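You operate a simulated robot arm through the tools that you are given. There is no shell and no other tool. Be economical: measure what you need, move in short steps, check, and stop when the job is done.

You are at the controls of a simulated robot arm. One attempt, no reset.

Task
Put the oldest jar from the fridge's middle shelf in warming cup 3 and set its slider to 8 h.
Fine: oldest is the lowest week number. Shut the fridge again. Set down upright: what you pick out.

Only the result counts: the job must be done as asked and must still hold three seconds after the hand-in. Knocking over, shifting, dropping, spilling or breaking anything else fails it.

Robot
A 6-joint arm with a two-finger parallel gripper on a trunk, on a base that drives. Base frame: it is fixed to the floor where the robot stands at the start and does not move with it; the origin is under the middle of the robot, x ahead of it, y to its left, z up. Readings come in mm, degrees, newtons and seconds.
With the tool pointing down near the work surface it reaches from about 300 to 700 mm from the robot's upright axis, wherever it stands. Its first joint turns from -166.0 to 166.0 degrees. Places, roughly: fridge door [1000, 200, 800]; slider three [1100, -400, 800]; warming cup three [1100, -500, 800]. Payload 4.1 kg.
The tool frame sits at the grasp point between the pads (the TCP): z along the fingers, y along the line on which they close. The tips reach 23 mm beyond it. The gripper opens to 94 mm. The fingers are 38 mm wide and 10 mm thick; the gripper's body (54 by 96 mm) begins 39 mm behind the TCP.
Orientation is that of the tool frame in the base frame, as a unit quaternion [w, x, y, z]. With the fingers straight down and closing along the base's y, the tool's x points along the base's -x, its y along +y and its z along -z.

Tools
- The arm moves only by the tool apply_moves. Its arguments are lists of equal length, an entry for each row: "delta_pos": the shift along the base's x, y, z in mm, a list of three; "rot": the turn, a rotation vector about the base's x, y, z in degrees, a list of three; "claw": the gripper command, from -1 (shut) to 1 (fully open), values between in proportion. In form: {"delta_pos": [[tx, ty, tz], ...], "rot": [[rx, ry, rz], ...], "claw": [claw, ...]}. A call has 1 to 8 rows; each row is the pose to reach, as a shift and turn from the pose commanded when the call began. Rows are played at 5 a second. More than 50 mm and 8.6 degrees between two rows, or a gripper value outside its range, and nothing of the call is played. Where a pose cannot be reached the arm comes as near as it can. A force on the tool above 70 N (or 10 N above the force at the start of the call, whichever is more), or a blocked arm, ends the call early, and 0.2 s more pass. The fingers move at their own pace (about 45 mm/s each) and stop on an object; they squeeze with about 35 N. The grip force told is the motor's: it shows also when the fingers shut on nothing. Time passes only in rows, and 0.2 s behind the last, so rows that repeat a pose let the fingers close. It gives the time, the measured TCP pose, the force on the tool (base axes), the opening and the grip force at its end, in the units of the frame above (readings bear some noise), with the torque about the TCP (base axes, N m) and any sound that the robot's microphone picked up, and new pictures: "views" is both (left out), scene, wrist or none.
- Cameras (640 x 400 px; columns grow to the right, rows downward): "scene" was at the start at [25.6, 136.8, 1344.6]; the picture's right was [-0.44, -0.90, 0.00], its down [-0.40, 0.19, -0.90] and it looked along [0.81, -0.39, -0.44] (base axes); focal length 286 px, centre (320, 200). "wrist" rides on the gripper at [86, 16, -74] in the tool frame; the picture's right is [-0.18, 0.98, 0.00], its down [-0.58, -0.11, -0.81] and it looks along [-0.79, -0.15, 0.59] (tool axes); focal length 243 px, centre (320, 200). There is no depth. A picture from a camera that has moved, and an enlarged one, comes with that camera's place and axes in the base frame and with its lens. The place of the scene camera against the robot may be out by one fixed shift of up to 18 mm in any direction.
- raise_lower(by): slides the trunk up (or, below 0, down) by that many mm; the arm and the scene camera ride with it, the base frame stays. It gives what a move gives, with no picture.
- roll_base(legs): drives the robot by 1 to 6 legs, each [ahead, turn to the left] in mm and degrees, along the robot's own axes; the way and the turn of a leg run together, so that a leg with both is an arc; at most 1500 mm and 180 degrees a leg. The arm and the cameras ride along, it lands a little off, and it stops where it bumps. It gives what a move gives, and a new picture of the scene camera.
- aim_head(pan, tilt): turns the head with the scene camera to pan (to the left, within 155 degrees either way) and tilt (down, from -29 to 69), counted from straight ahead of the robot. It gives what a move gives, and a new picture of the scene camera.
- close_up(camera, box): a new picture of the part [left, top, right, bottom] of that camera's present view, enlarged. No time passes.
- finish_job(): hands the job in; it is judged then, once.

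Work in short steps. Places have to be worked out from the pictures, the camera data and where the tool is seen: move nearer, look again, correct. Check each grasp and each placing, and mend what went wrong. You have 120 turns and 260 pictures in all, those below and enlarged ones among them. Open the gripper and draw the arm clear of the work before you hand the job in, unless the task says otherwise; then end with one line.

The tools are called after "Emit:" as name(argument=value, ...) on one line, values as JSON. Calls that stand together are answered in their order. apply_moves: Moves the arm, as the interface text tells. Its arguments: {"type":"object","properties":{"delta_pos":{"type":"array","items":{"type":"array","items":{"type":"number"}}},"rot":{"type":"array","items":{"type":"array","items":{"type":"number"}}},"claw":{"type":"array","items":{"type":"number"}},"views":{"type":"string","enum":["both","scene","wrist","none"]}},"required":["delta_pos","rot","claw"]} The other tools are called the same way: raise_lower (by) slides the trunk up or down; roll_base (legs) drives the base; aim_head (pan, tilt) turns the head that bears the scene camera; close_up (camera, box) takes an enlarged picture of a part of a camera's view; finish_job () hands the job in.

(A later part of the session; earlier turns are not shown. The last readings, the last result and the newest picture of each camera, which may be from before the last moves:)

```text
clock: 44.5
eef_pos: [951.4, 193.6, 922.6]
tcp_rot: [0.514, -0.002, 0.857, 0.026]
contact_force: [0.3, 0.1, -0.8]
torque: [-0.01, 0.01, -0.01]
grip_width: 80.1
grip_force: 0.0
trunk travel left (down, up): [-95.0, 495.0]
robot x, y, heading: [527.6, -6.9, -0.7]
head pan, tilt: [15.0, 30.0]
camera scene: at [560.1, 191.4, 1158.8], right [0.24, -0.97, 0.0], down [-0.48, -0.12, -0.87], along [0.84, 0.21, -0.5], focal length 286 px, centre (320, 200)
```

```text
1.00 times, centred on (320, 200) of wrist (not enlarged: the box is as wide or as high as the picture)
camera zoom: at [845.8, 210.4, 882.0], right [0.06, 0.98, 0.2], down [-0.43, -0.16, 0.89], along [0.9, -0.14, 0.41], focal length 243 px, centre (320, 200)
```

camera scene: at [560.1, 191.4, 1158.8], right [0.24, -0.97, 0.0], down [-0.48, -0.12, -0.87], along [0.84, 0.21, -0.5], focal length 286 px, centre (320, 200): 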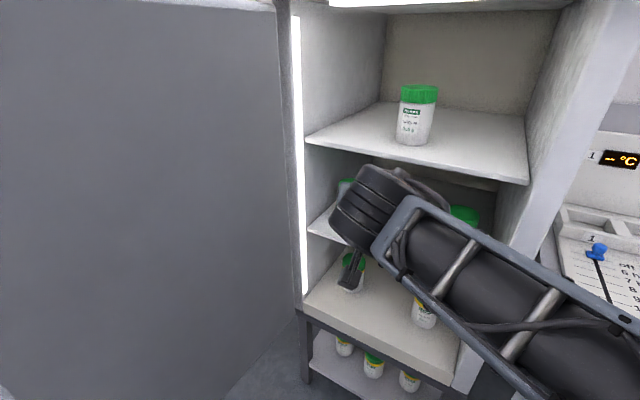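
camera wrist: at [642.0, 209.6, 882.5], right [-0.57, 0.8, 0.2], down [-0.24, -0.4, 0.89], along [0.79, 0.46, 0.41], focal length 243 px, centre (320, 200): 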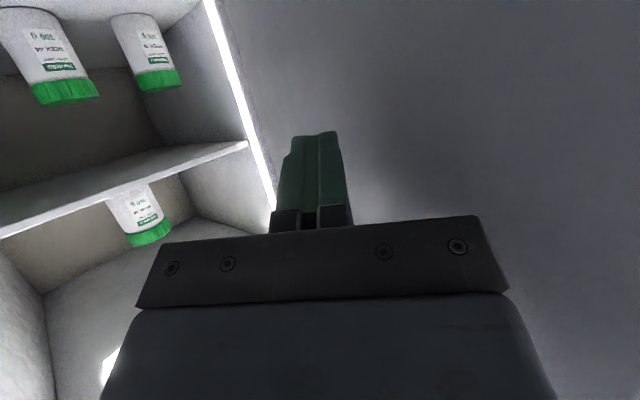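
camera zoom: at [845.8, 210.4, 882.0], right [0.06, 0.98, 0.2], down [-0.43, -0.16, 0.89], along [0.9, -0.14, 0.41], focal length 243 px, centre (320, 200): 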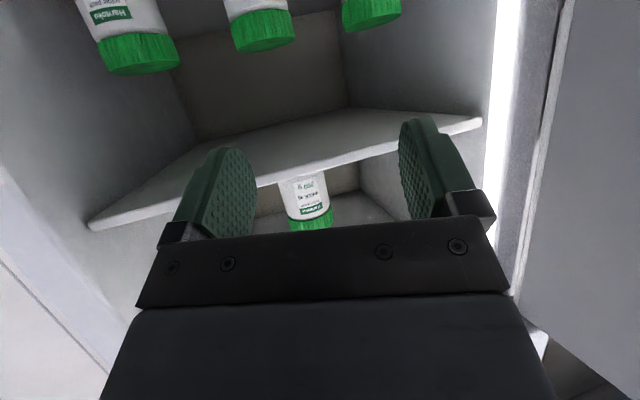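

Week 39 is the rightmost jar in the upside-down wrist view, near (1175, 258). I'll move to a pre-grasp in front of it, pitched about 40° down, and look again.

Emit:
apply_moves(delta_pos=[[20, 20, -30], [40, 40, -60], [60, 55, -85], [75, 64, -105]], rot=[[0, 3, 0], [0, 6, 0], [0, 9, 0], [0, 12, 0]], claw=[0.75, 0.75, 0.75, 0.75])

```text
clock: 45.5
eef_pos: [1027.0, 259.7, 817.6]
tcp_rot: [0.421, 0.002, 0.907, 0.025]
contact_force: [-0.7, -0.9, 0.7]
torque: [0.02, 0.02, -0.02]
grip_width: 82.1
grip_force: 0.1
trunk travel left (down, up): [-95.0, 495.0]
robot x, y, heading: [529.3, -10.8, -0.8]
head pan, tilt: [15.0, 30.0]
camera scene: at [559.8, 191.3, 1158.8], right [0.25, -0.97, 0.0], down [-0.48, -0.12, -0.87], along [0.84, 0.21, -0.5], focal length 286 px, centre (320, 200)
camera wrist: at [915.2, 276.4, 800.2], right [0.1, 0.98, 0.19], down [-0.24, -0.16, 0.96], along [0.97, -0.14, 0.22], focal length 243 px, centre (320, 200)
```

scene: 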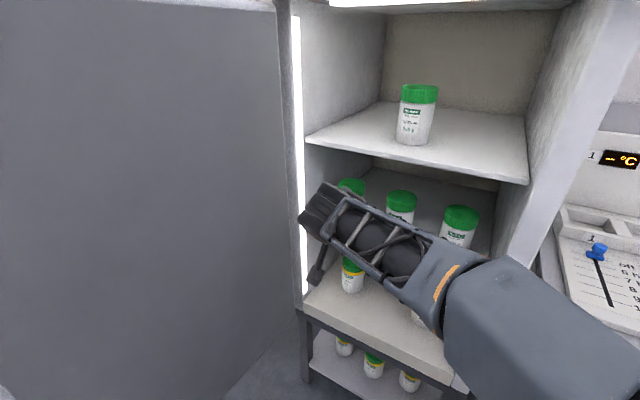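
wrist: 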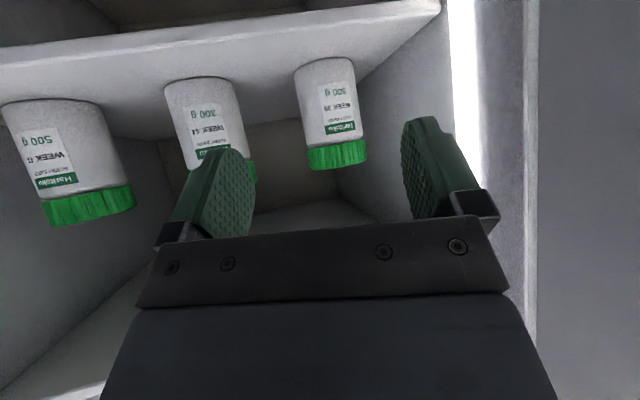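

Week 39 is confirmed in front of the tool. I estimate its centre at (1218, 266), its base at z≈711 and its height at about 100 mm. I'll lower and approach partway, then check.

Emit:
apply_moves(delta_pos=[[30, 2, -20], [60, 3, -35], [90, 4, -40], [115, 5, -40]], rot=[[0, 0, 0], [0, 0, 0], [0, 0, 0], [0, 0, 0]], claw=[0.75, 0.75, 0.75, 0.75])

```text
clock: 46.5
eef_pos: [1141.6, 262.3, 775.9]
tcp_rot: [0.422, 0.003, 0.906, 0.024]
contact_force: [0.2, -0.1, 0.1]
torque: [0.01, 0.02, 0.03]
grip_width: 82.3
grip_force: 0.2
trunk travel left (down, up): [-95.0, 495.0]
robot x, y, heading: [527.3, -7.5, -1.0]
head pan, tilt: [15.0, 30.0]
camera scene: at [559.8, 191.4, 1158.8], right [0.25, -0.97, 0.0], down [-0.48, -0.12, -0.87], along [0.84, 0.21, -0.5], focal length 286 px, centre (320, 200)
camera wrist: at [1029.9, 279.4, 759.4], right [0.1, 0.98, 0.19], down [-0.24, -0.16, 0.96], along [0.97, -0.14, 0.22], focal length 243 px, centre (320, 200)
```

scene: 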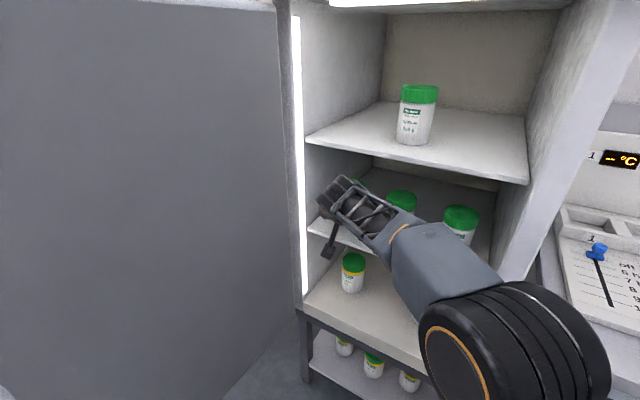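
wrist: 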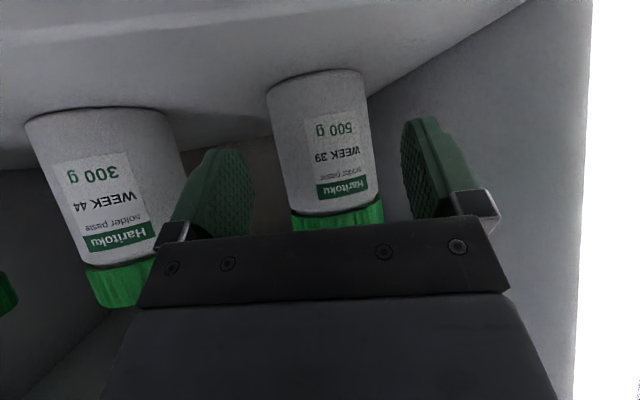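

The jar is centred between the fingers at about (1224, 263), diameter about 72 mm. I'll open slightly wider and advance, with force checks.

Emit:
apply_moves(delta_pos=[[0, 0, 0], [25, 0, 0], [50, 0, 0], [70, 0, 0]], rot=[[0, 0, 0], [0, 0, 0], [0, 0, 0], [0, 0, 0]], claw=[0.9, 0.9, 0.9, 0.9])

```text
clock: 47.5
eef_pos: [1209.9, 261.9, 777.6]
tcp_rot: [0.421, 0.002, 0.907, 0.026]
contact_force: [-0.6, -0.4, -0.1]
torque: [-0.01, -0.05, 0.0]
grip_width: 89.1
grip_force: 0.1
trunk travel left (down, up): [-95.0, 495.0]
robot x, y, heading: [527.1, -12.3, -0.9]
head pan, tilt: [15.0, 30.0]
camera scene: at [559.9, 191.5, 1158.7], right [0.25, -0.97, 0.0], down [-0.48, -0.12, -0.87], along [0.84, 0.21, -0.5], focal length 286 px, centre (320, 200)
camera wrist: at [1098.8, 278.3, 760.3], right [0.1, 0.98, 0.19], down [-0.24, -0.16, 0.96], along [0.97, -0.14, 0.22], focal length 243 px, centre (320, 200)
```

scene: 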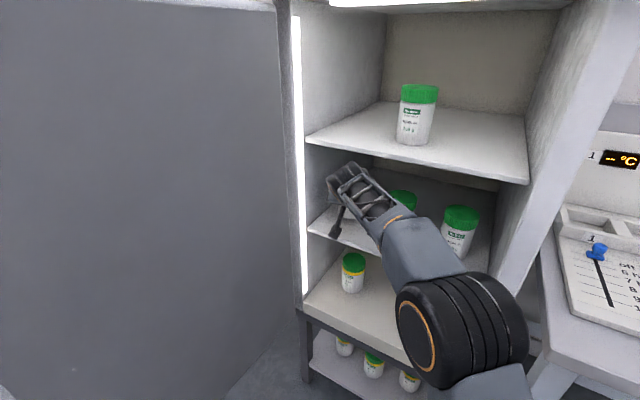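
wrist: 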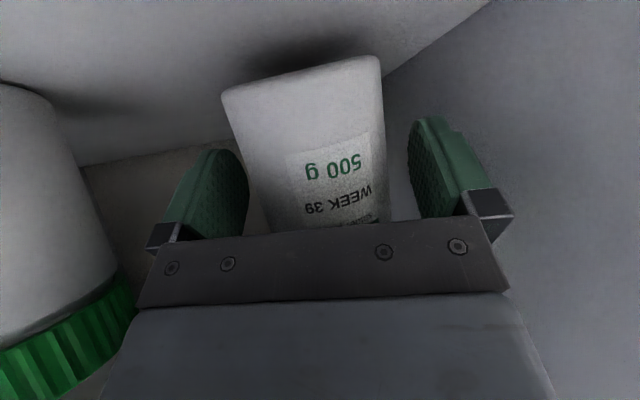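

The jar is inside the grip, about 4 mm toward -y. I'll adjust and close.

Emit:
apply_moves(delta_pos=[[5, -4, 0], [5, -4, 0], [5, -4, 0], [5, -4, 0], [5, -4, 0]], rot=[[0, 0, 0], [0, 0, 0], [0, 0, 0], [0, 0, 0], [0, 0, 0]], claw=[0.9, -1, -1, -1, -1])

```text
clock: 48.7
eef_pos: [1215.6, 259.1, 777.7]
tcp_rot: [0.421, 0.002, 0.907, 0.026]
contact_force: [0.8, 1.7, 2.4]
torque: [0.07, -0.14, 0.06]
grip_width: 65.3
grip_force: 34.7
trunk travel left (down, up): [-95.0, 495.0]
robot x, y, heading: [530.9, -7.3, -0.6]
head pan, tilt: [15.0, 30.0]
camera scene: at [560.0, 191.5, 1158.8], right [0.25, -0.97, 0.0], down [-0.48, -0.12, -0.87], along [0.84, 0.21, -0.5], focal length 286 px, centre (320, 200)
camera wrist: at [1104.2, 275.3, 760.1], right [0.1, 0.98, 0.19], down [-0.24, -0.16, 0.96], along [0.97, -0.14, 0.22], focal length 243 px, centre (320, 200)
```

scene: 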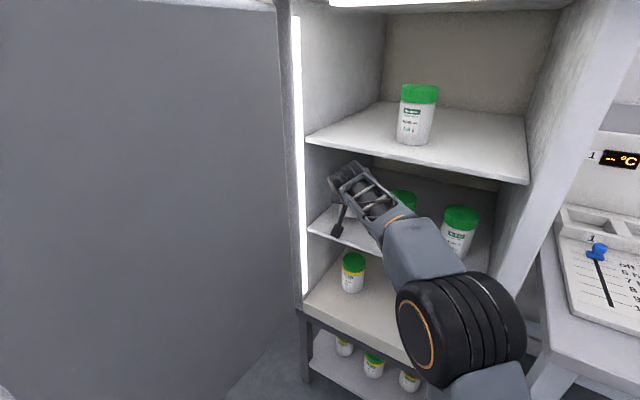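
wrist: 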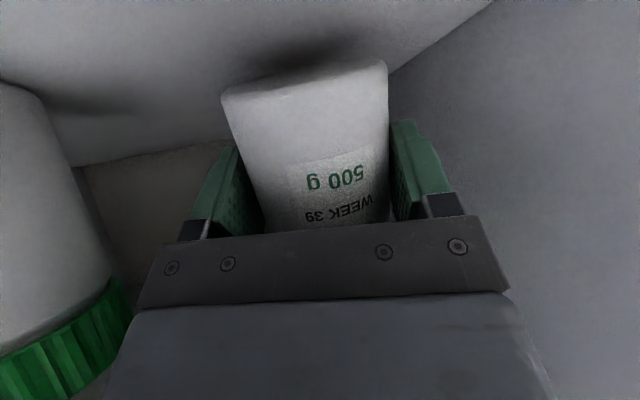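

The grip is firm at 65.3 mm. Lifting 30 mm, then withdrawing straight out.

Emit:
apply_moves(delta_pos=[[0, 0, 6], [0, 0, 15], [0, 0, 25], [-10, 0, 28]], rot=[[0, 0, 0], [0, 0, 0], [0, 0, 0], [0, 0, 0]], claw=[-1, -1, -1, -1])

```text
clock: 49.7
eef_pos: [1207.1, 258.2, 805.8]
tcp_rot: [0.421, 0.001, 0.907, 0.027]
contact_force: [1.5, -0.2, -0.3]
torque: [0.14, -0.14, -0.05]
grip_width: 70.6
grip_force: 34.6
trunk travel left (down, up): [-95.0, 495.0]
robot x, y, heading: [528.4, -8.0, -0.8]
head pan, tilt: [15.0, 30.0]
camera scene: at [560.3, 191.4, 1158.8], right [0.25, -0.97, 0.0], down [-0.48, -0.12, -0.87], along [0.84, 0.21, -0.5], focal length 286 px, centre (320, 200)
camera wrist: at [1095.3, 275.6, 789.1], right [0.1, 0.98, 0.19], down [-0.24, -0.16, 0.96], along [0.97, -0.14, 0.22], focal length 243 px, centre (320, 200)
```

scene: 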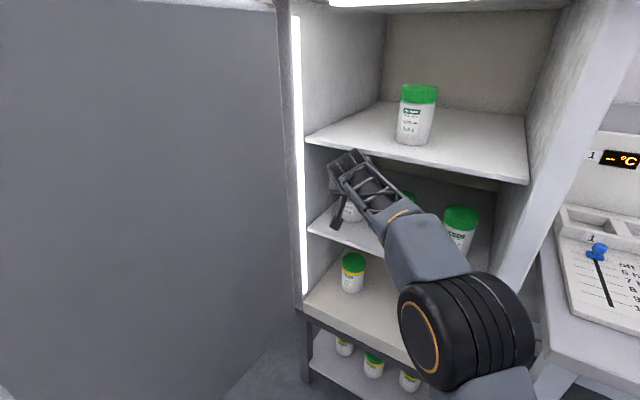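
wrist: 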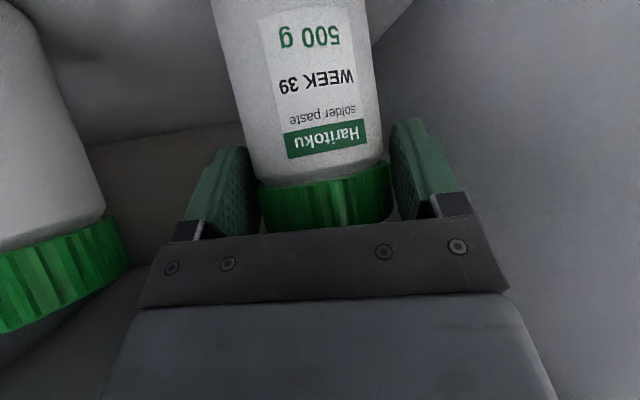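

The grip has slid up to the lid (70.6 mm). I'll raise a few mm more and see whether the jar comes along.

Emit:
apply_moves(delta_pos=[[0, 0, 3], [0, 0, 8], [0, 0, 8]], rot=[[0, 0, 0], [0, 0, 0], [0, 0, 0]], claw=[-1, -1, -1], views="wrist")

Emit:
close_up(camera="scene", box=[290, 140, 450, 240])

```text
clock: 50.5
eef_pos: [1206.5, 259.4, 811.6]
tcp_rot: [0.42, 0.002, 0.907, 0.025]
contact_force: [-0.2, -0.3, -5.6]
torque: [0.01, 0.09, 0.0]
grip_width: 70.9
grip_force: 34.4
trunk travel left (down, up): [-95.0, 495.0]
robot x, y, heading: [526.1, -8.7, -1.1]
head pan, tilt: [15.0, 30.0]
camera wrist: at [1095.0, 276.0, 795.3], right [0.1, 0.98, 0.19], down [-0.24, -0.16, 0.96], along [0.97, -0.14, 0.22], focal length 243 px, centre (320, 200)
```

wrist: 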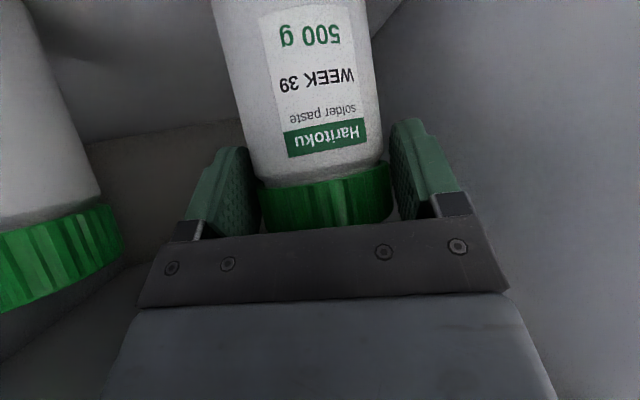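

```text
4.00 times, centred on (370, 190) of scene
camera zoom: at [560.5, 191.6, 1158.7], right [0.25, -0.97, 0.0], down [-0.49, -0.12, -0.87], along [0.84, 0.21, -0.5], focal length 1145 px, centre (120, 240)
```

zoom: 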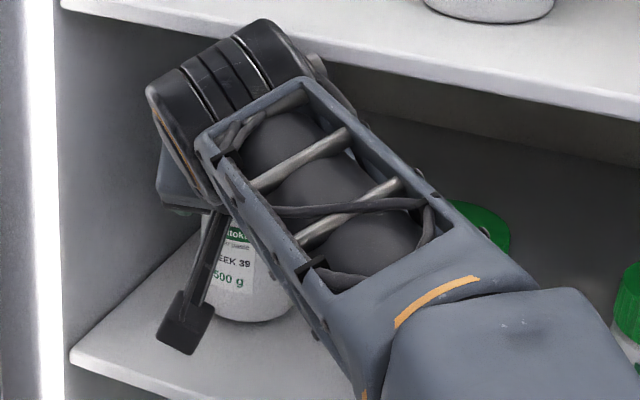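

The jar is now lifted: −5.6 N of weight, held at the lid, and no further slip. Withdrawing straight out of the fridge.

Emit:
apply_moves(delta_pos=[[-20, 0, 3], [-45, 0, 4], [-75, 0, 4], [-110, 0, 6], [-145, 0, 8], [-175, -5, 10]], rot=[[0, 0, 0], [0, 0, 0], [0, 0, 0], [0, 0, 0], [0, 0, 0], [0, 0, 0]], claw=[-1, -1, -1, -1, -1, -1])

```text
clock: 51.9
eef_pos: [1031.0, 253.1, 820.5]
tcp_rot: [0.42, 0.002, 0.907, 0.025]
contact_force: [0.3, -0.7, -6.0]
torque: [-0.01, 0.02, 0.01]
grip_width: 70.6
grip_force: 35.1
trunk travel left (down, up): [-95.0, 495.0]
robot x, y, heading: [523.3, -10.6, -0.6]
head pan, tilt: [15.0, 30.0]
camera scene: at [560.7, 191.7, 1158.7], right [0.25, -0.97, 0.0], down [-0.49, -0.12, -0.87], along [0.84, 0.21, -0.5], focal length 286 px, centre (320, 200)
camera wrist: at [919.3, 271.2, 804.0], right [0.1, 0.98, 0.19], down [-0.24, -0.16, 0.96], along [0.97, -0.14, 0.22], focal length 243 px, centre (320, 200)
```

scene: 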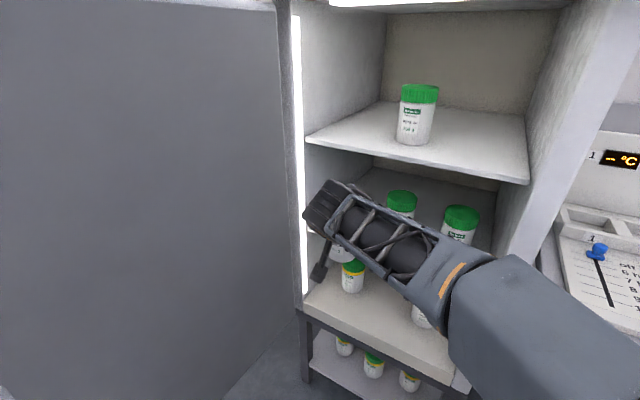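
wrist: 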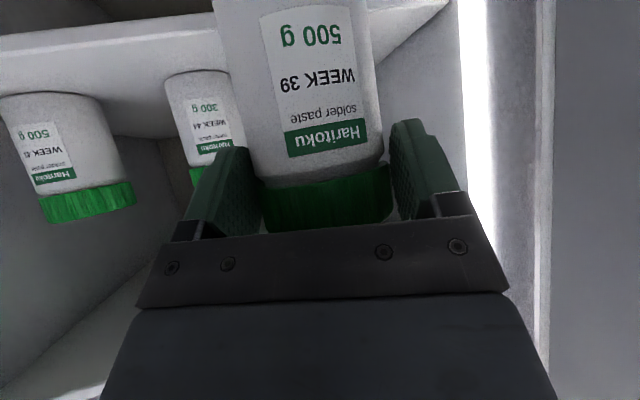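

The jar is out and stable. I'll back the base away, then bring the arm in front of the robot and raise the trunk.

Emit:
roll_base(legs=[[-270, 0]])

Emit:
apply_moves(delta_pos=[[-5, -35, 10], [-15, -75, 20], [-25, -115, 30], [-35, -155, 40], [-45, -195, 50], [-55, -235, 55], [-65, -270, 60], [-70, -290, 60]], rot=[[0, 0, 0], [0, 0, 0], [0, 0, 0], [0, 0, 0], [0, 0, 0], [0, 0, 0], [0, 0, 0], [0, 0, 0]], claw=[-1, -1, -1, -1, -1, -1, -1, -1], views="wrist")

Emit:
raise_lower(by=150)

```text
clock: 53.8
eef_pos: [757.6, 258.7, 821.7]
tcp_rot: [0.421, 0.001, 0.907, 0.026]
contact_force: [0.1, -0.1, -5.5]
torque: [0.01, 0.03, 0.04]
grip_width: 70.1
grip_force: 35.1
trunk travel left (down, up): [-95.0, 495.0]
robot x, y, heading: [256.4, -3.2, -0.7]
head pan, tilt: [15.0, 30.0]
camera scene: at [286.3, 195.3, 1158.7], right [0.25, -0.97, 0.0], down [-0.48, -0.12, -0.87], along [0.84, 0.21, -0.5], focal length 286 px, centre (320, 200)
```

scene: 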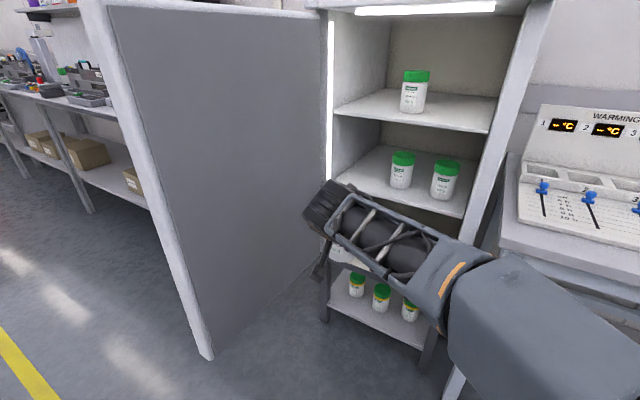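

```text
clock: 55.6
eef_pos: [688.5, -31.9, 881.1]
tcp_rot: [0.421, 0.002, 0.907, 0.026]
contact_force: [-0.6, 0.5, -6.0]
torque: [0.0, 0.06, 0.0]
grip_width: 70.3
grip_force: 35.1
trunk travel left (down, up): [-95.0, 495.0]
robot x, y, heading: [254.2, -4.7, -0.6]
head pan, tilt: [15.0, 30.0]
camera wrist: at [575.9, -15.2, 864.8], right [0.1, 0.98, 0.19], down [-0.24, -0.16, 0.96], along [0.97, -0.14, 0.22], focal length 243 px, centre (320, 200)
```

wrist: 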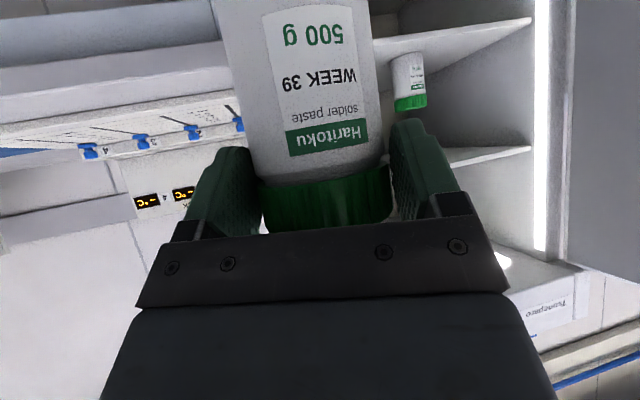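

```text
clock: 57.4
eef_pos: [688.1, -31.3, 1031.5]
tcp_rot: [0.42, 0.002, 0.907, 0.025]
contact_force: [-0.1, 0.2, -5.0]
torque: [-0.03, 0.08, 0.03]
grip_width: 70.5
grip_force: 35.1
trunk travel left (down, up): [-245.0, 345.0]
robot x, y, heading: [253.4, -6.9, -0.7]
head pan, tilt: [15.0, 30.0]
```

Now driving over to the rack: turn right, drive, turn back, and move a little forward.

Emit:
roll_base(legs=[[0, -89.3], [430, 0], [0, 90], [130, 0]])

Emit:
aim_head(pan=0, tilt=35)

```text
clock: 68.5
eef_pos: [826.8, -439.4, 1031.4]
tcp_rot: [0.42, -0.015, 0.907, 0.033]
contact_force: [-1.0, 0.3, -5.8]
torque: [0.01, 0.08, 0.01]
grip_width: 70.1
grip_force: 35.3
trunk travel left (down, up): [-245.0, 345.0]
robot x, y, heading: [392.1, -428.8, 1.5]
head pan, tilt: [15.0, 30.0]
camera scene: at [417.5, -227.2, 1308.8], right [0.28, -0.96, 0.0], down [-0.48, -0.14, -0.87], along [0.83, 0.24, -0.5], focal length 286 px, centre (320, 200)
```

scene: 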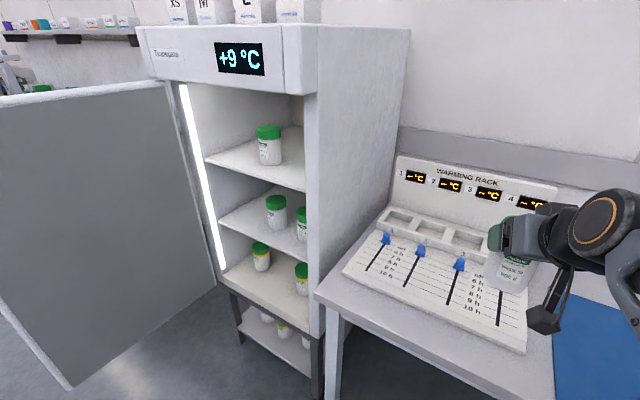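

```text
clock: 69.2
eef_pos: [827.6, -439.3, 1031.6]
tcp_rot: [0.42, -0.015, 0.907, 0.033]
contact_force: [-0.2, 0.1, -4.7]
torque: [-0.02, 0.07, 0.01]
grip_width: 70.3
grip_force: 34.8
trunk travel left (down, up): [-245.0, 345.0]
robot x, y, heading: [396.8, -430.6, 1.5]
head pan, tilt: [0.0, 35.0]
camera scene: at [418.9, -250.6, 1301.0], right [0.02, -1.0, 0.0], down [-0.57, -0.01, -0.82], along [0.82, 0.02, -0.57], focal length 286 px, centre (320, 200)
```

scene: 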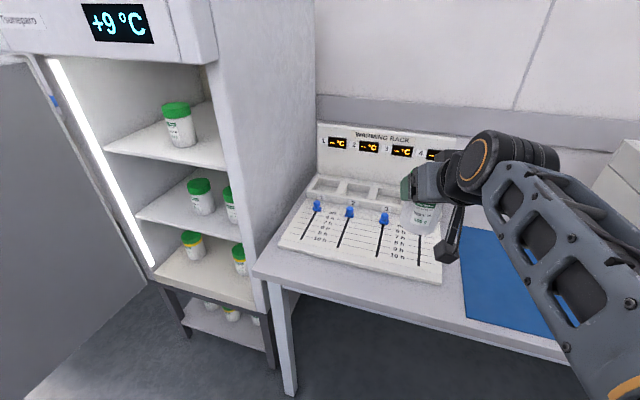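

The table and rack share the ~19° yaw. I'll zoom in on the rack for cup 3 and the slider geometry.

Emit:
close_up(camera="scene", box=[270, 120, 478, 290])

Emit:
close_up(camera="wrist", box=[0, 0, 640, 400])

```text
2.35 times, centred on (374, 205) of scene
camera zoom: at [418.9, -250.6, 1301.0], right [0.02, -1.0, 0.0], down [-0.57, -0.01, -0.82], along [0.82, 0.02, -0.57], focal length 674 px, centre (193, 188)
```

zoom: 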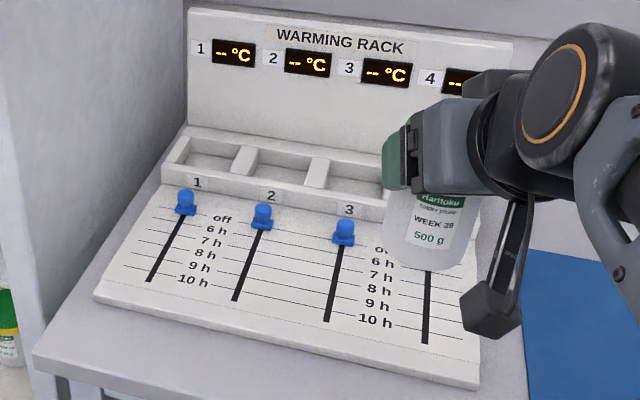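

```text
1.00 times, centred on (320, 200) of wrist (not enlarged: the box is as wide or as high as the picture)
camera zoom: at [714.7, -426.5, 1014.5], right [0.07, 0.98, 0.19], down [-0.23, -0.17, 0.96], along [0.97, -0.11, 0.22], focal length 243 px, centre (320, 200)
```

zoom: 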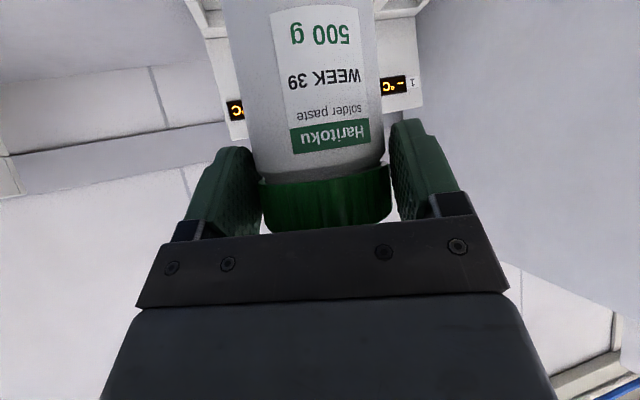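

Triangulating puts the cup 3 rim near (1155, -460, ~798) and knob 3 near (1040, -425, ~805). I'll drive 110 mm closer, keeping the jar high.

Emit:
roll_base(legs=[[110, 0]])

Emit:
apply_moves(delta_pos=[[40, -3, 0], [80, -6, 0], [120, -10, -10], [160, -14, -25], [200, -18, -40]], rot=[[0, 0, -4], [0, 0, -8], [0, 0, -12], [0, 0, -16], [0, 0, -20]], claw=[-1, -1, -1, -1, -1])

```text
clock: 70.4
eef_pos: [937.3, -436.0, 1031.9]
tcp_rot: [0.419, -0.015, 0.907, 0.033]
contact_force: [-0.3, -0.7, -4.8]
torque: [-0.02, 0.08, 0.01]
grip_width: 70.4
grip_force: 35.1
trunk travel left (down, up): [-245.0, 345.0]
robot x, y, heading: [497.9, -424.8, 1.2]
head pan, tilt: [0.0, 35.0]
camera scene: at [528.7, -247.9, 1301.0], right [0.03, -1.0, 0.0], down [-0.57, -0.01, -0.82], along [0.82, 0.02, -0.57], focal length 286 px, centre (320, 200)
```

scene: 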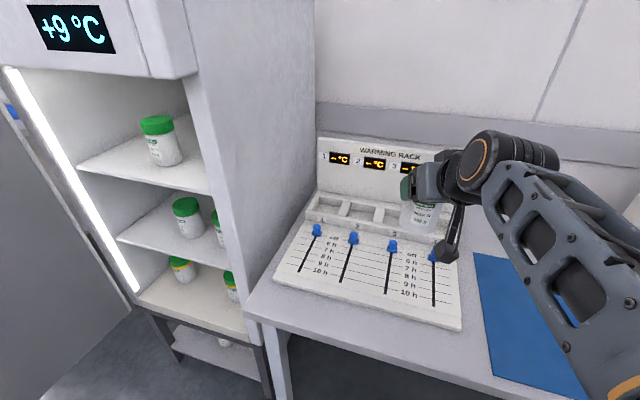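

```text
clock: 71.6
eef_pos: [1137.2, -453.2, 993.3]
tcp_rot: [0.419, 0.142, 0.896, -0.04]
contact_force: [-0.3, -0.5, -4.6]
torque: [0.06, 0.05, -0.02]
grip_width: 70.3
grip_force: 35.1
trunk travel left (down, up): [-245.0, 345.0]
robot x, y, heading: [500.6, -425.4, 1.5]
head pan, tilt: [0.0, 35.0]
camera scene: at [528.9, -247.9, 1301.0], right [0.03, -1.0, 0.0], down [-0.57, -0.01, -0.82], along [0.82, 0.02, -0.57], focal length 286 px, centre (320, 200)
camera wrist: at [1035.6, -402.8, 974.8], right [0.4, 0.9, 0.19], down [-0.28, -0.08, 0.96], along [0.88, -0.43, 0.22], focal length 243 px, centre (320, 200)
```

scene: 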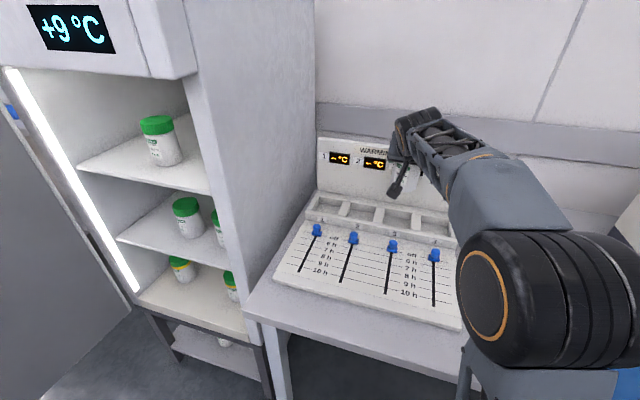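
wrist: 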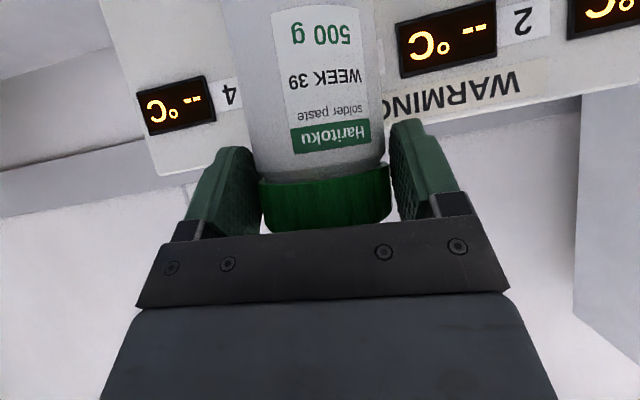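

Emit:
close_up(camera="scene", box=[300, 130, 460, 240])

```text
3.64 times, centred on (380, 185) of scene
camera zoom: at [528.9, -247.9, 1301.0], right [0.03, -1.0, 0.0], down [-0.57, -0.01, -0.82], along [0.82, 0.02, -0.57], focal length 1041 px, centre (102, 254)
```

zoom: 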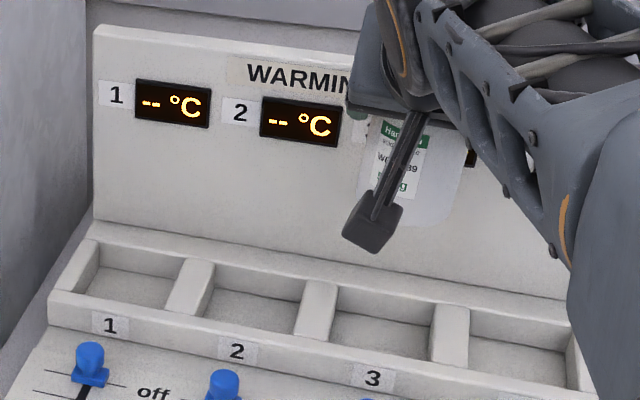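

The jar is about 10 mm beyond the TCP, with its bottom near z 902. I'll turn the yaw to about +8° so the wrist camera passes between knobs 3 and 4, then lower to just above the rim and compare in the picture.

Emit:
apply_moves(delta_pos=[[2, -3, 0], [4, -6, -10], [6, -11, -30], [6, -11, -55], [6, -11, -80]], rot=[[0, 0, 7], [0, 0, 14], [0, 0, 21], [0, 0, 26], [0, 0, 26]], claw=[-1, -1, -1, -1, -1])

Emit:
close_up(camera="scene", box=[300, 130, 460, 240])

```text
clock: 72.8
eef_pos: [1143.9, -463.8, 911.1]
tcp_rot: [0.419, -0.063, 0.904, 0.055]
contact_force: [0.7, -0.7, -6.3]
torque: [-0.03, 0.09, -0.01]
grip_width: 70.0
grip_force: 35.0
trunk travel left (down, up): [-245.0, 345.0]
robot x, y, heading: [502.3, -424.3, 1.3]
head pan, tilt: [0.0, 35.0]
camera scene: at [529.0, -248.0, 1301.0], right [0.03, -1.0, 0.0], down [-0.57, -0.01, -0.82], along [0.82, 0.02, -0.57], focal length 286 px, centre (320, 200)
camera wrist: at [1031.4, -464.1, 894.6], right [-0.04, 0.98, 0.19], down [-0.21, -0.19, 0.96], along [0.98, 0.0, 0.22], focal length 243 px, centre (320, 200)
```

scene: 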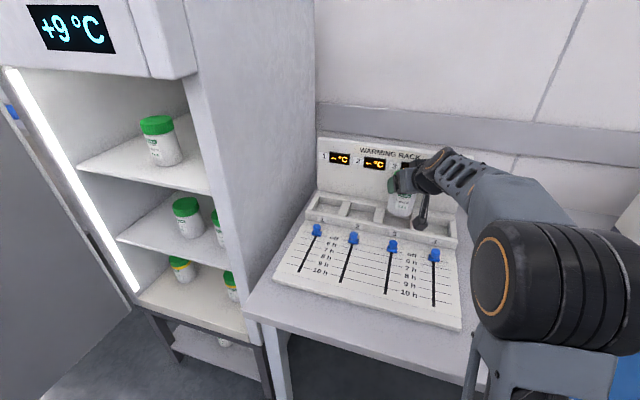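
wrist: 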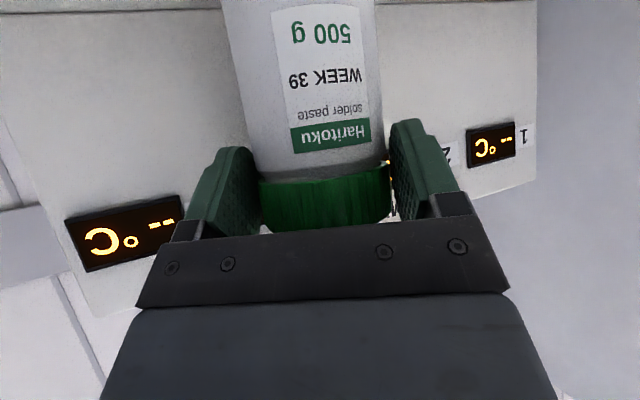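

```text
3.64 times, centred on (380, 185) of scene
camera zoom: at [529.0, -248.0, 1301.0], right [0.03, -1.0, 0.0], down [-0.57, -0.01, -0.82], along [0.82, 0.02, -0.57], focal length 1041 px, centre (102, 254)
```

zoom: 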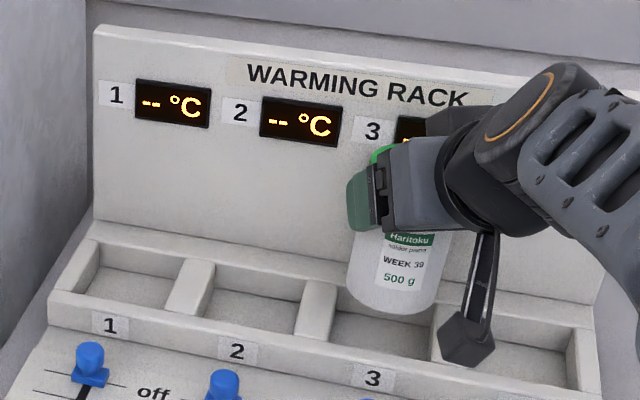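

The alignment looks close, but the jar seems about 12 mm too near the robot relative to pocket 3. I'll shift +11 in x, lower 20 mm, and look again.

Emit:
apply_moves(delta_pos=[[6, 0, -5], [11, 0, -12], [11, 0, -20]], rot=[[0, 0, 0], [0, 0, 0], [0, 0, 0]], claw=[-1, -1, -1], views="none")

Emit:
close_up(camera="scene", box=[340, 170, 440, 240])

```text
clock: 73.6
eef_pos: [1155.1, -463.9, 891.7]
tcp_rot: [0.418, -0.063, 0.905, 0.055]
contact_force: [0.1, 0.5, -5.7]
torque: [-0.01, 0.08, -0.01]
grip_width: 70.2
grip_force: 35.2
trunk travel left (down, up): [-245.0, 345.0]
robot x, y, heading: [499.4, -425.1, 1.7]
head pan, tilt: [0.0, 35.0]
```

```text
5.71 times, centred on (390, 205) of scene
camera zoom: at [529.1, -247.9, 1301.0], right [0.03, -1.0, 0.0], down [-0.57, -0.01, -0.82], along [0.82, 0.02, -0.57], focal length 1636 px, centre (-80, 171)
```

zoom: 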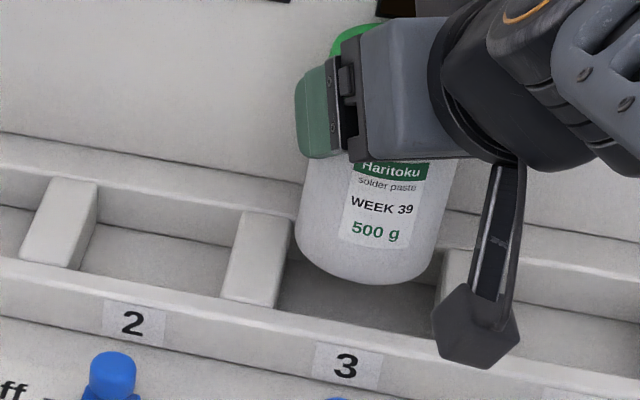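

Cup 3's opening is about 74 mm and the jar is 65 mm, so the jar looks centred if it's about 15 mm above the rim. I'll lower 10 mm and recheck.

Emit:
apply_moves(delta_pos=[[0, 0, -5], [0, 0, -10]], rot=[[0, 0, 0], [0, 0, 0]], claw=[-1, -1], views="none")

Emit:
close_up(camera="scene", box=[350, 180, 430, 235])

```text
clock: 74.2
eef_pos: [1153.3, -463.6, 888.5]
tcp_rot: [0.424, -0.065, 0.901, 0.055]
contact_force: [0.5, 4.4, 27.3]
torque: [-0.55, -0.72, 0.01]
grip_width: 70.1
grip_force: 35.3
trunk travel left (down, up): [-245.0, 345.0]
robot x, y, heading: [499.6, -421.9, 2.0]
head pan, tilt: [0.0, 35.0]
```

```text
7.27 times, centred on (390, 208) of scene
camera zoom: at [526.0, -247.3, 1301.6], right [0.03, -1.0, 0.0], down [-0.57, -0.02, -0.82], along [0.82, 0.02, -0.57], focal length 2082 px, centre (-189, 146)
```

zoom: 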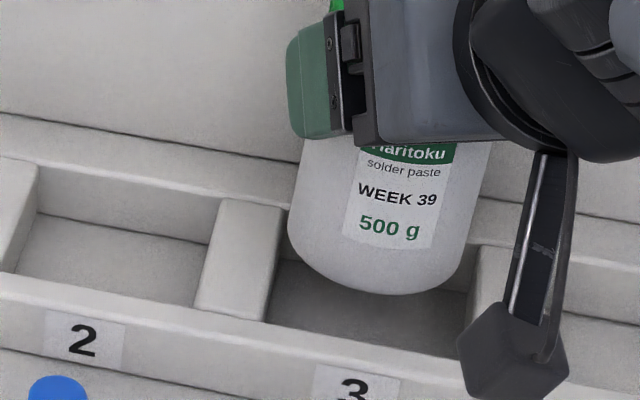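

Contact at z≈889 (33 N up, torque pointing to the back-right), so the jar bottom is resting on the back ledge. The pocket centre is about 23 mm nearer and 6 mm to +y. Raising, shifting and rechecking.

Emit:
apply_moves(delta_pos=[[0, 0, 12], [-12, 3, 14], [-23, 6, 14]], rot=[[0, 0, 0], [0, 0, 0], [0, 0, 0]], claw=[-1, -1, -1], views="wrist")

Emit:
close_up(camera="scene", box=[350, 180, 430, 235])

```text
clock: 75.0
eef_pos: [1130.6, -457.8, 894.5]
tcp_rot: [0.416, -0.062, 0.906, 0.055]
contact_force: [0.2, 0.2, -5.8]
torque: [-0.04, 0.04, 0.0]
grip_width: 70.2
grip_force: 34.9
trunk travel left (down, up): [-245.0, 345.0]
robot x, y, heading: [504.4, -424.9, 1.2]
head pan, tilt: [0.0, 35.0]
camera wrist: at [1018.4, -458.2, 877.9], right [-0.04, 0.98, 0.19], down [-0.21, -0.19, 0.96], along [0.98, 0.0, 0.21], focal length 243 px, centre (320, 200)
```

wrist: 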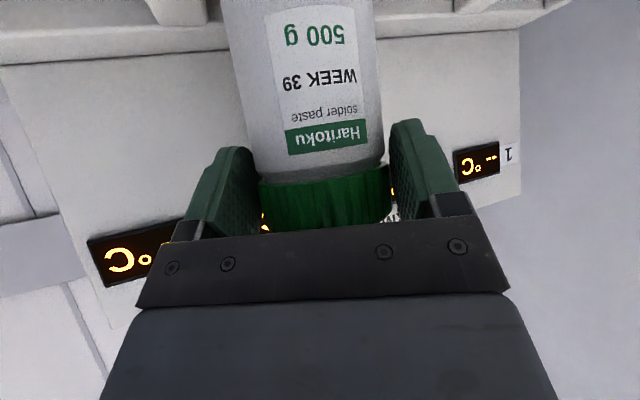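

```text
7.27 times, centred on (390, 208) of scene
camera zoom: at [529.1, -247.9, 1300.8], right [0.03, -1.0, 0.0], down [-0.57, -0.01, -0.82], along [0.82, 0.02, -0.57], focal length 2082 px, centre (-189, 146)
```

zoom: 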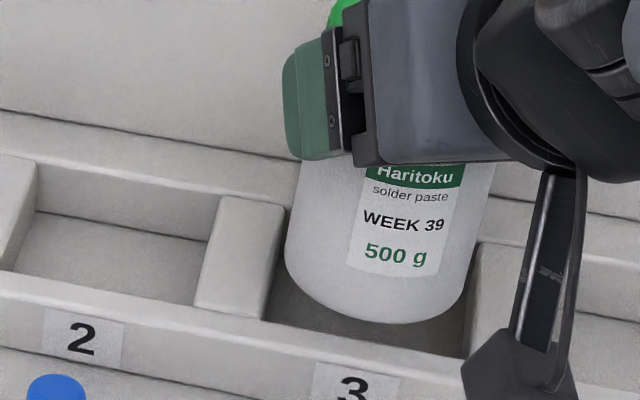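

Now nearly centred over cup 3. A fine tweak of (+1, +1.5), then lowering in small steps.

Emit:
apply_moves(delta_pos=[[1, 1.5, -3], [1, 1.5, -6], [1, 1.5, -9], [1, 1.5, -12]], rot=[[0, 0, 0], [0, 0, 0], [0, 0, 0], [0, 0, 0]], claw=[-1, -1, -1, -1], views="none")

Emit:
close_up(camera="scene", box=[350, 180, 430, 235])

```text
clock: 76.0
eef_pos: [1130.9, -457.1, 887.2]
tcp_rot: [0.42, -0.062, 0.904, 0.054]
contact_force: [1.2, 1.1, 14.2]
torque: [0.25, 0.38, 0.04]
grip_width: 70.2
grip_force: 35.2
trunk travel left (down, up): [-245.0, 345.0]
robot x, y, heading: [501.4, -424.9, 1.4]
head pan, tilt: [0.0, 35.0]
```

```text
7.27 times, centred on (390, 208) of scene
camera zoom: at [527.4, -247.7, 1301.4], right [0.03, -1.0, 0.0], down [-0.57, -0.01, -0.82], along [0.82, 0.02, -0.57], focal length 2082 px, centre (-189, 146)
```

zoom: 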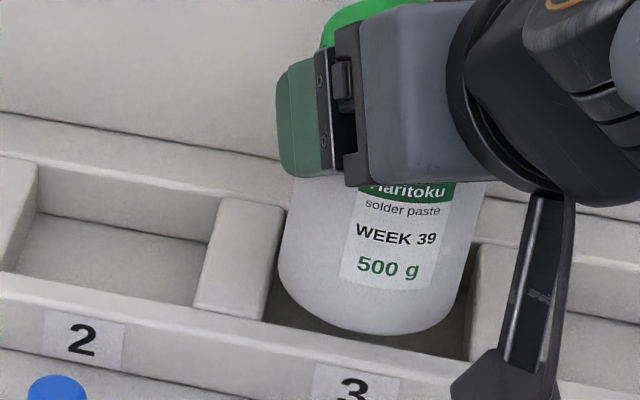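

Light contact at the front-left rim this time. I'll raise slightly, shift (+4, -2) and lower again.

Emit:
apply_moves(delta_pos=[[0, 0, 7], [4, -2, 7], [4, -2, 3], [4, -2, 0], [4, -2, -3], [4, -2, -6]], rot=[[0, 0, 0], [0, 0, 0], [0, 0, 0], [0, 0, 0], [0, 0, 0], [0, 0, 0]], claw=[-1, -1, -1, -1, -1, -1], views="none")

Emit:
close_up(camera="scene", box=[350, 180, 430, 235])

```text
clock: 77.4
eef_pos: [1136.8, -459.3, 876.6]
tcp_rot: [0.417, -0.063, 0.905, 0.056]
contact_force: [0.1, 0.1, -5.5]
torque: [-0.03, 0.07, -0.02]
grip_width: 70.3
grip_force: 35.4
trunk travel left (down, up): [-245.0, 345.0]
robot x, y, heading: [501.3, -422.4, 1.3]
head pan, tilt: [0.0, 35.0]
```

```text
7.27 times, centred on (390, 208) of scene
camera zoom: at [529.0, -247.9, 1301.0], right [0.03, -1.0, 0.0], down [-0.57, -0.01, -0.82], along [0.82, 0.02, -0.57], focal length 2082 px, centre (-189, 146)
```

zoom: 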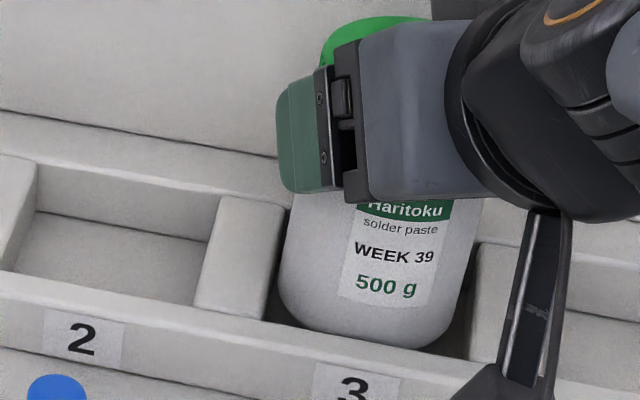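

The jar is entering the cup freely (z 877, no contact). Lowering on to the floor.

Emit:
apply_moves(delta_pos=[[0, 0, -3], [0, 0, -6], [0, 0, -9]], rot=[[0, 0, 0], [0, 0, 0], [0, 0, 0]], claw=[-1, -1, -1], views="none")

```text
clock: 78.2
eef_pos: [1135.8, -458.9, 867.9]
tcp_rot: [0.418, -0.063, 0.905, 0.055]
contact_force: [0.6, -0.6, -4.7]
torque: [-0.03, 0.04, -0.03]
grip_width: 70.1
grip_force: 34.7
trunk travel left (down, up): [-245.0, 345.0]
robot x, y, heading: [501.6, -430.7, 1.5]
head pan, tilt: [0.0, 35.0]
```

Emit:
apply_moves(delta_pos=[[0, 0, -3], [0, 0, -5]], rot=[[0, 0, 0], [0, 0, 0]], claw=[-1, -1], views="none")

Emit:
close_up(camera="scene", box=[340, 170, 440, 240])

```text
clock: 78.8
eef_pos: [1136.6, -458.7, 864.0]
tcp_rot: [0.418, -0.063, 0.905, 0.055]
contact_force: [0.8, 0.0, -5.9]
torque: [0.0, 0.08, 0.01]
grip_width: 70.3
grip_force: 35.0
trunk travel left (down, up): [-245.0, 345.0]
robot x, y, heading: [503.9, -429.9, 1.6]
head pan, tilt: [0.0, 35.0]
```

```text
5.71 times, centred on (390, 205) of scene
camera zoom: at [529.1, -247.9, 1301.0], right [0.03, -1.0, 0.0], down [-0.57, -0.01, -0.82], along [0.82, 0.02, -0.57], focal length 1636 px, centre (-80, 171)
```

zoom: 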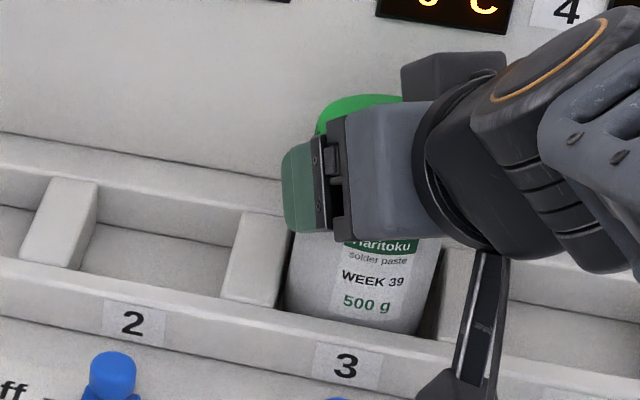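

Emit:
apply_moves(delta_pos=[[0, 0, -3], [0, 0, -6]], rot=[[0, 0, 0], [0, 0, 0]], claw=[-1, -1], views="scene")

```text
clock: 79.4
eef_pos: [1135.9, -458.6, 860.9]
tcp_rot: [0.421, -0.064, 0.903, 0.055]
contact_force: [-3.0, 2.3, 13.4]
torque: [-0.32, -0.11, 0.04]
grip_width: 70.3
grip_force: 35.0
trunk travel left (down, up): [-245.0, 345.0]
robot x, y, heading: [501.1, -423.4, 1.5]
head pan, tilt: [0.0, 35.0]
camera scene: at [527.1, -247.5, 1301.3], right [0.03, -1.0, 0.0], down [-0.57, -0.01, -0.82], along [0.82, 0.02, -0.57], focal length 286 px, centre (320, 200)
```

scene: 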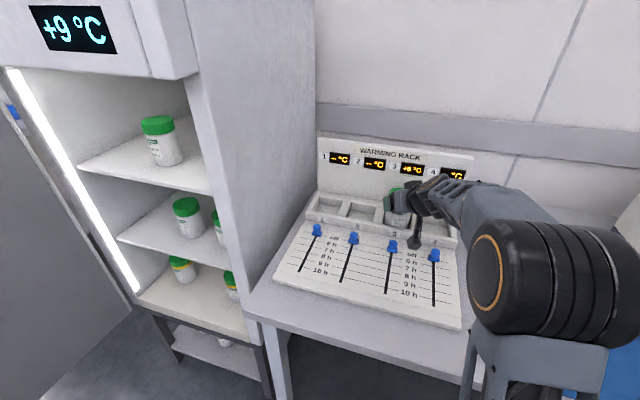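

Floor contact, and display 3 now shows a temperature, so the rack detects the jar. Releasing the force, opening, and retreating along the tool axis.

Emit:
apply_moves(delta_pos=[[0, 0, 2], [0, 0, 2], [0, 0, 2], [0, 0, 2], [-15, -2, 15], [-35, -4, 32], [-65, -8, 57], [-95, -12, 85]], rot=[[0, 0, 0], [0, 0, 0], [0, 0, 0], [0, 0, 0], [0, 0, 0], [0, 0, 0], [0, 0, 0], [0, 0, 0]], claw=[-1, 1, 1, 1, 1, 1, 1, 1])

Emit:
close_up(camera="scene", box=[270, 120, 478, 290])

```text
clock: 81.2
eef_pos: [1040.7, -471.2, 942.2]
tcp_rot: [0.418, -0.063, 0.905, 0.055]
contact_force: [0.4, 0.3, 0.0]
torque: [0.02, 0.02, 0.03]
grip_width: 94.1
grip_force: 0.1
trunk travel left (down, up): [-245.0, 345.0]
robot x, y, heading: [499.1, -424.2, 1.7]
head pan, tilt: [0.0, 35.0]
camera scene: at [529.0, -247.9, 1300.9], right [0.03, -1.0, 0.0], down [-0.57, -0.01, -0.82], along [0.82, 0.02, -0.57], focal length 286 px, centre (320, 200)
camera wrist: at [928.2, -470.9, 925.3], right [-0.04, 0.98, 0.19], down [-0.21, -0.19, 0.96], along [0.98, 0.0, 0.22], focal length 243 px, centre (320, 200)
```

scene: 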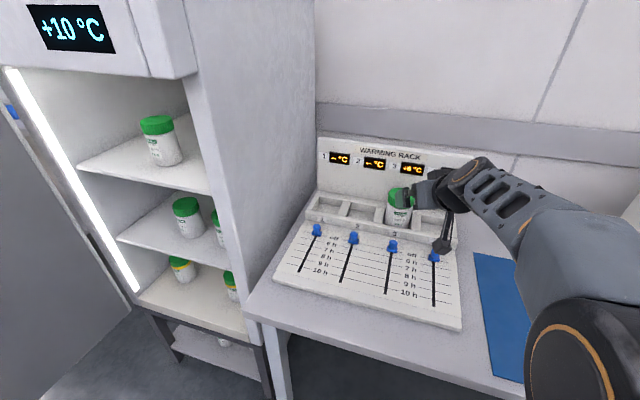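
wrist: 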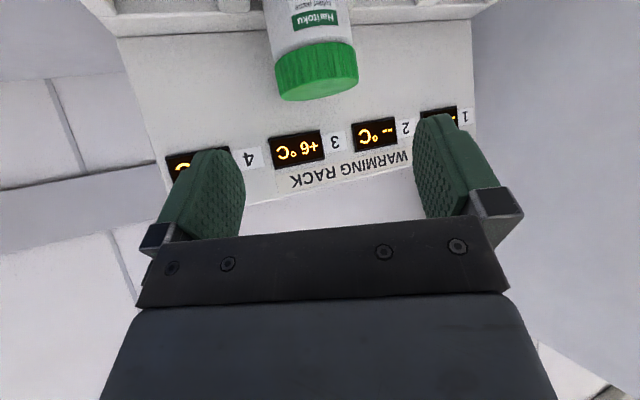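

```text
2.35 times, centred on (374, 205) of scene
camera zoom: at [529.0, -247.9, 1300.9], right [0.03, -1.0, 0.0], down [-0.57, -0.01, -0.82], along [0.82, 0.02, -0.57], focal length 674 px, centre (193, 188)
```

zoom: 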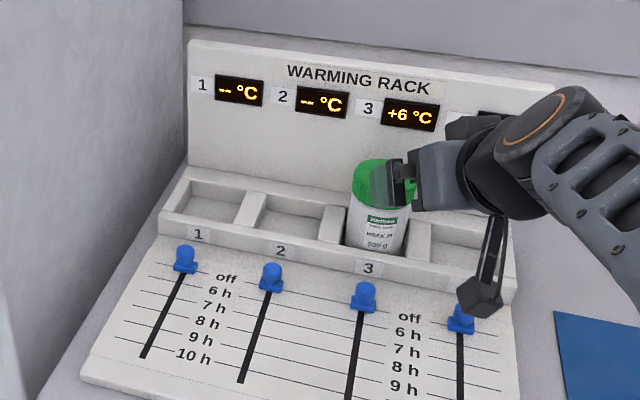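

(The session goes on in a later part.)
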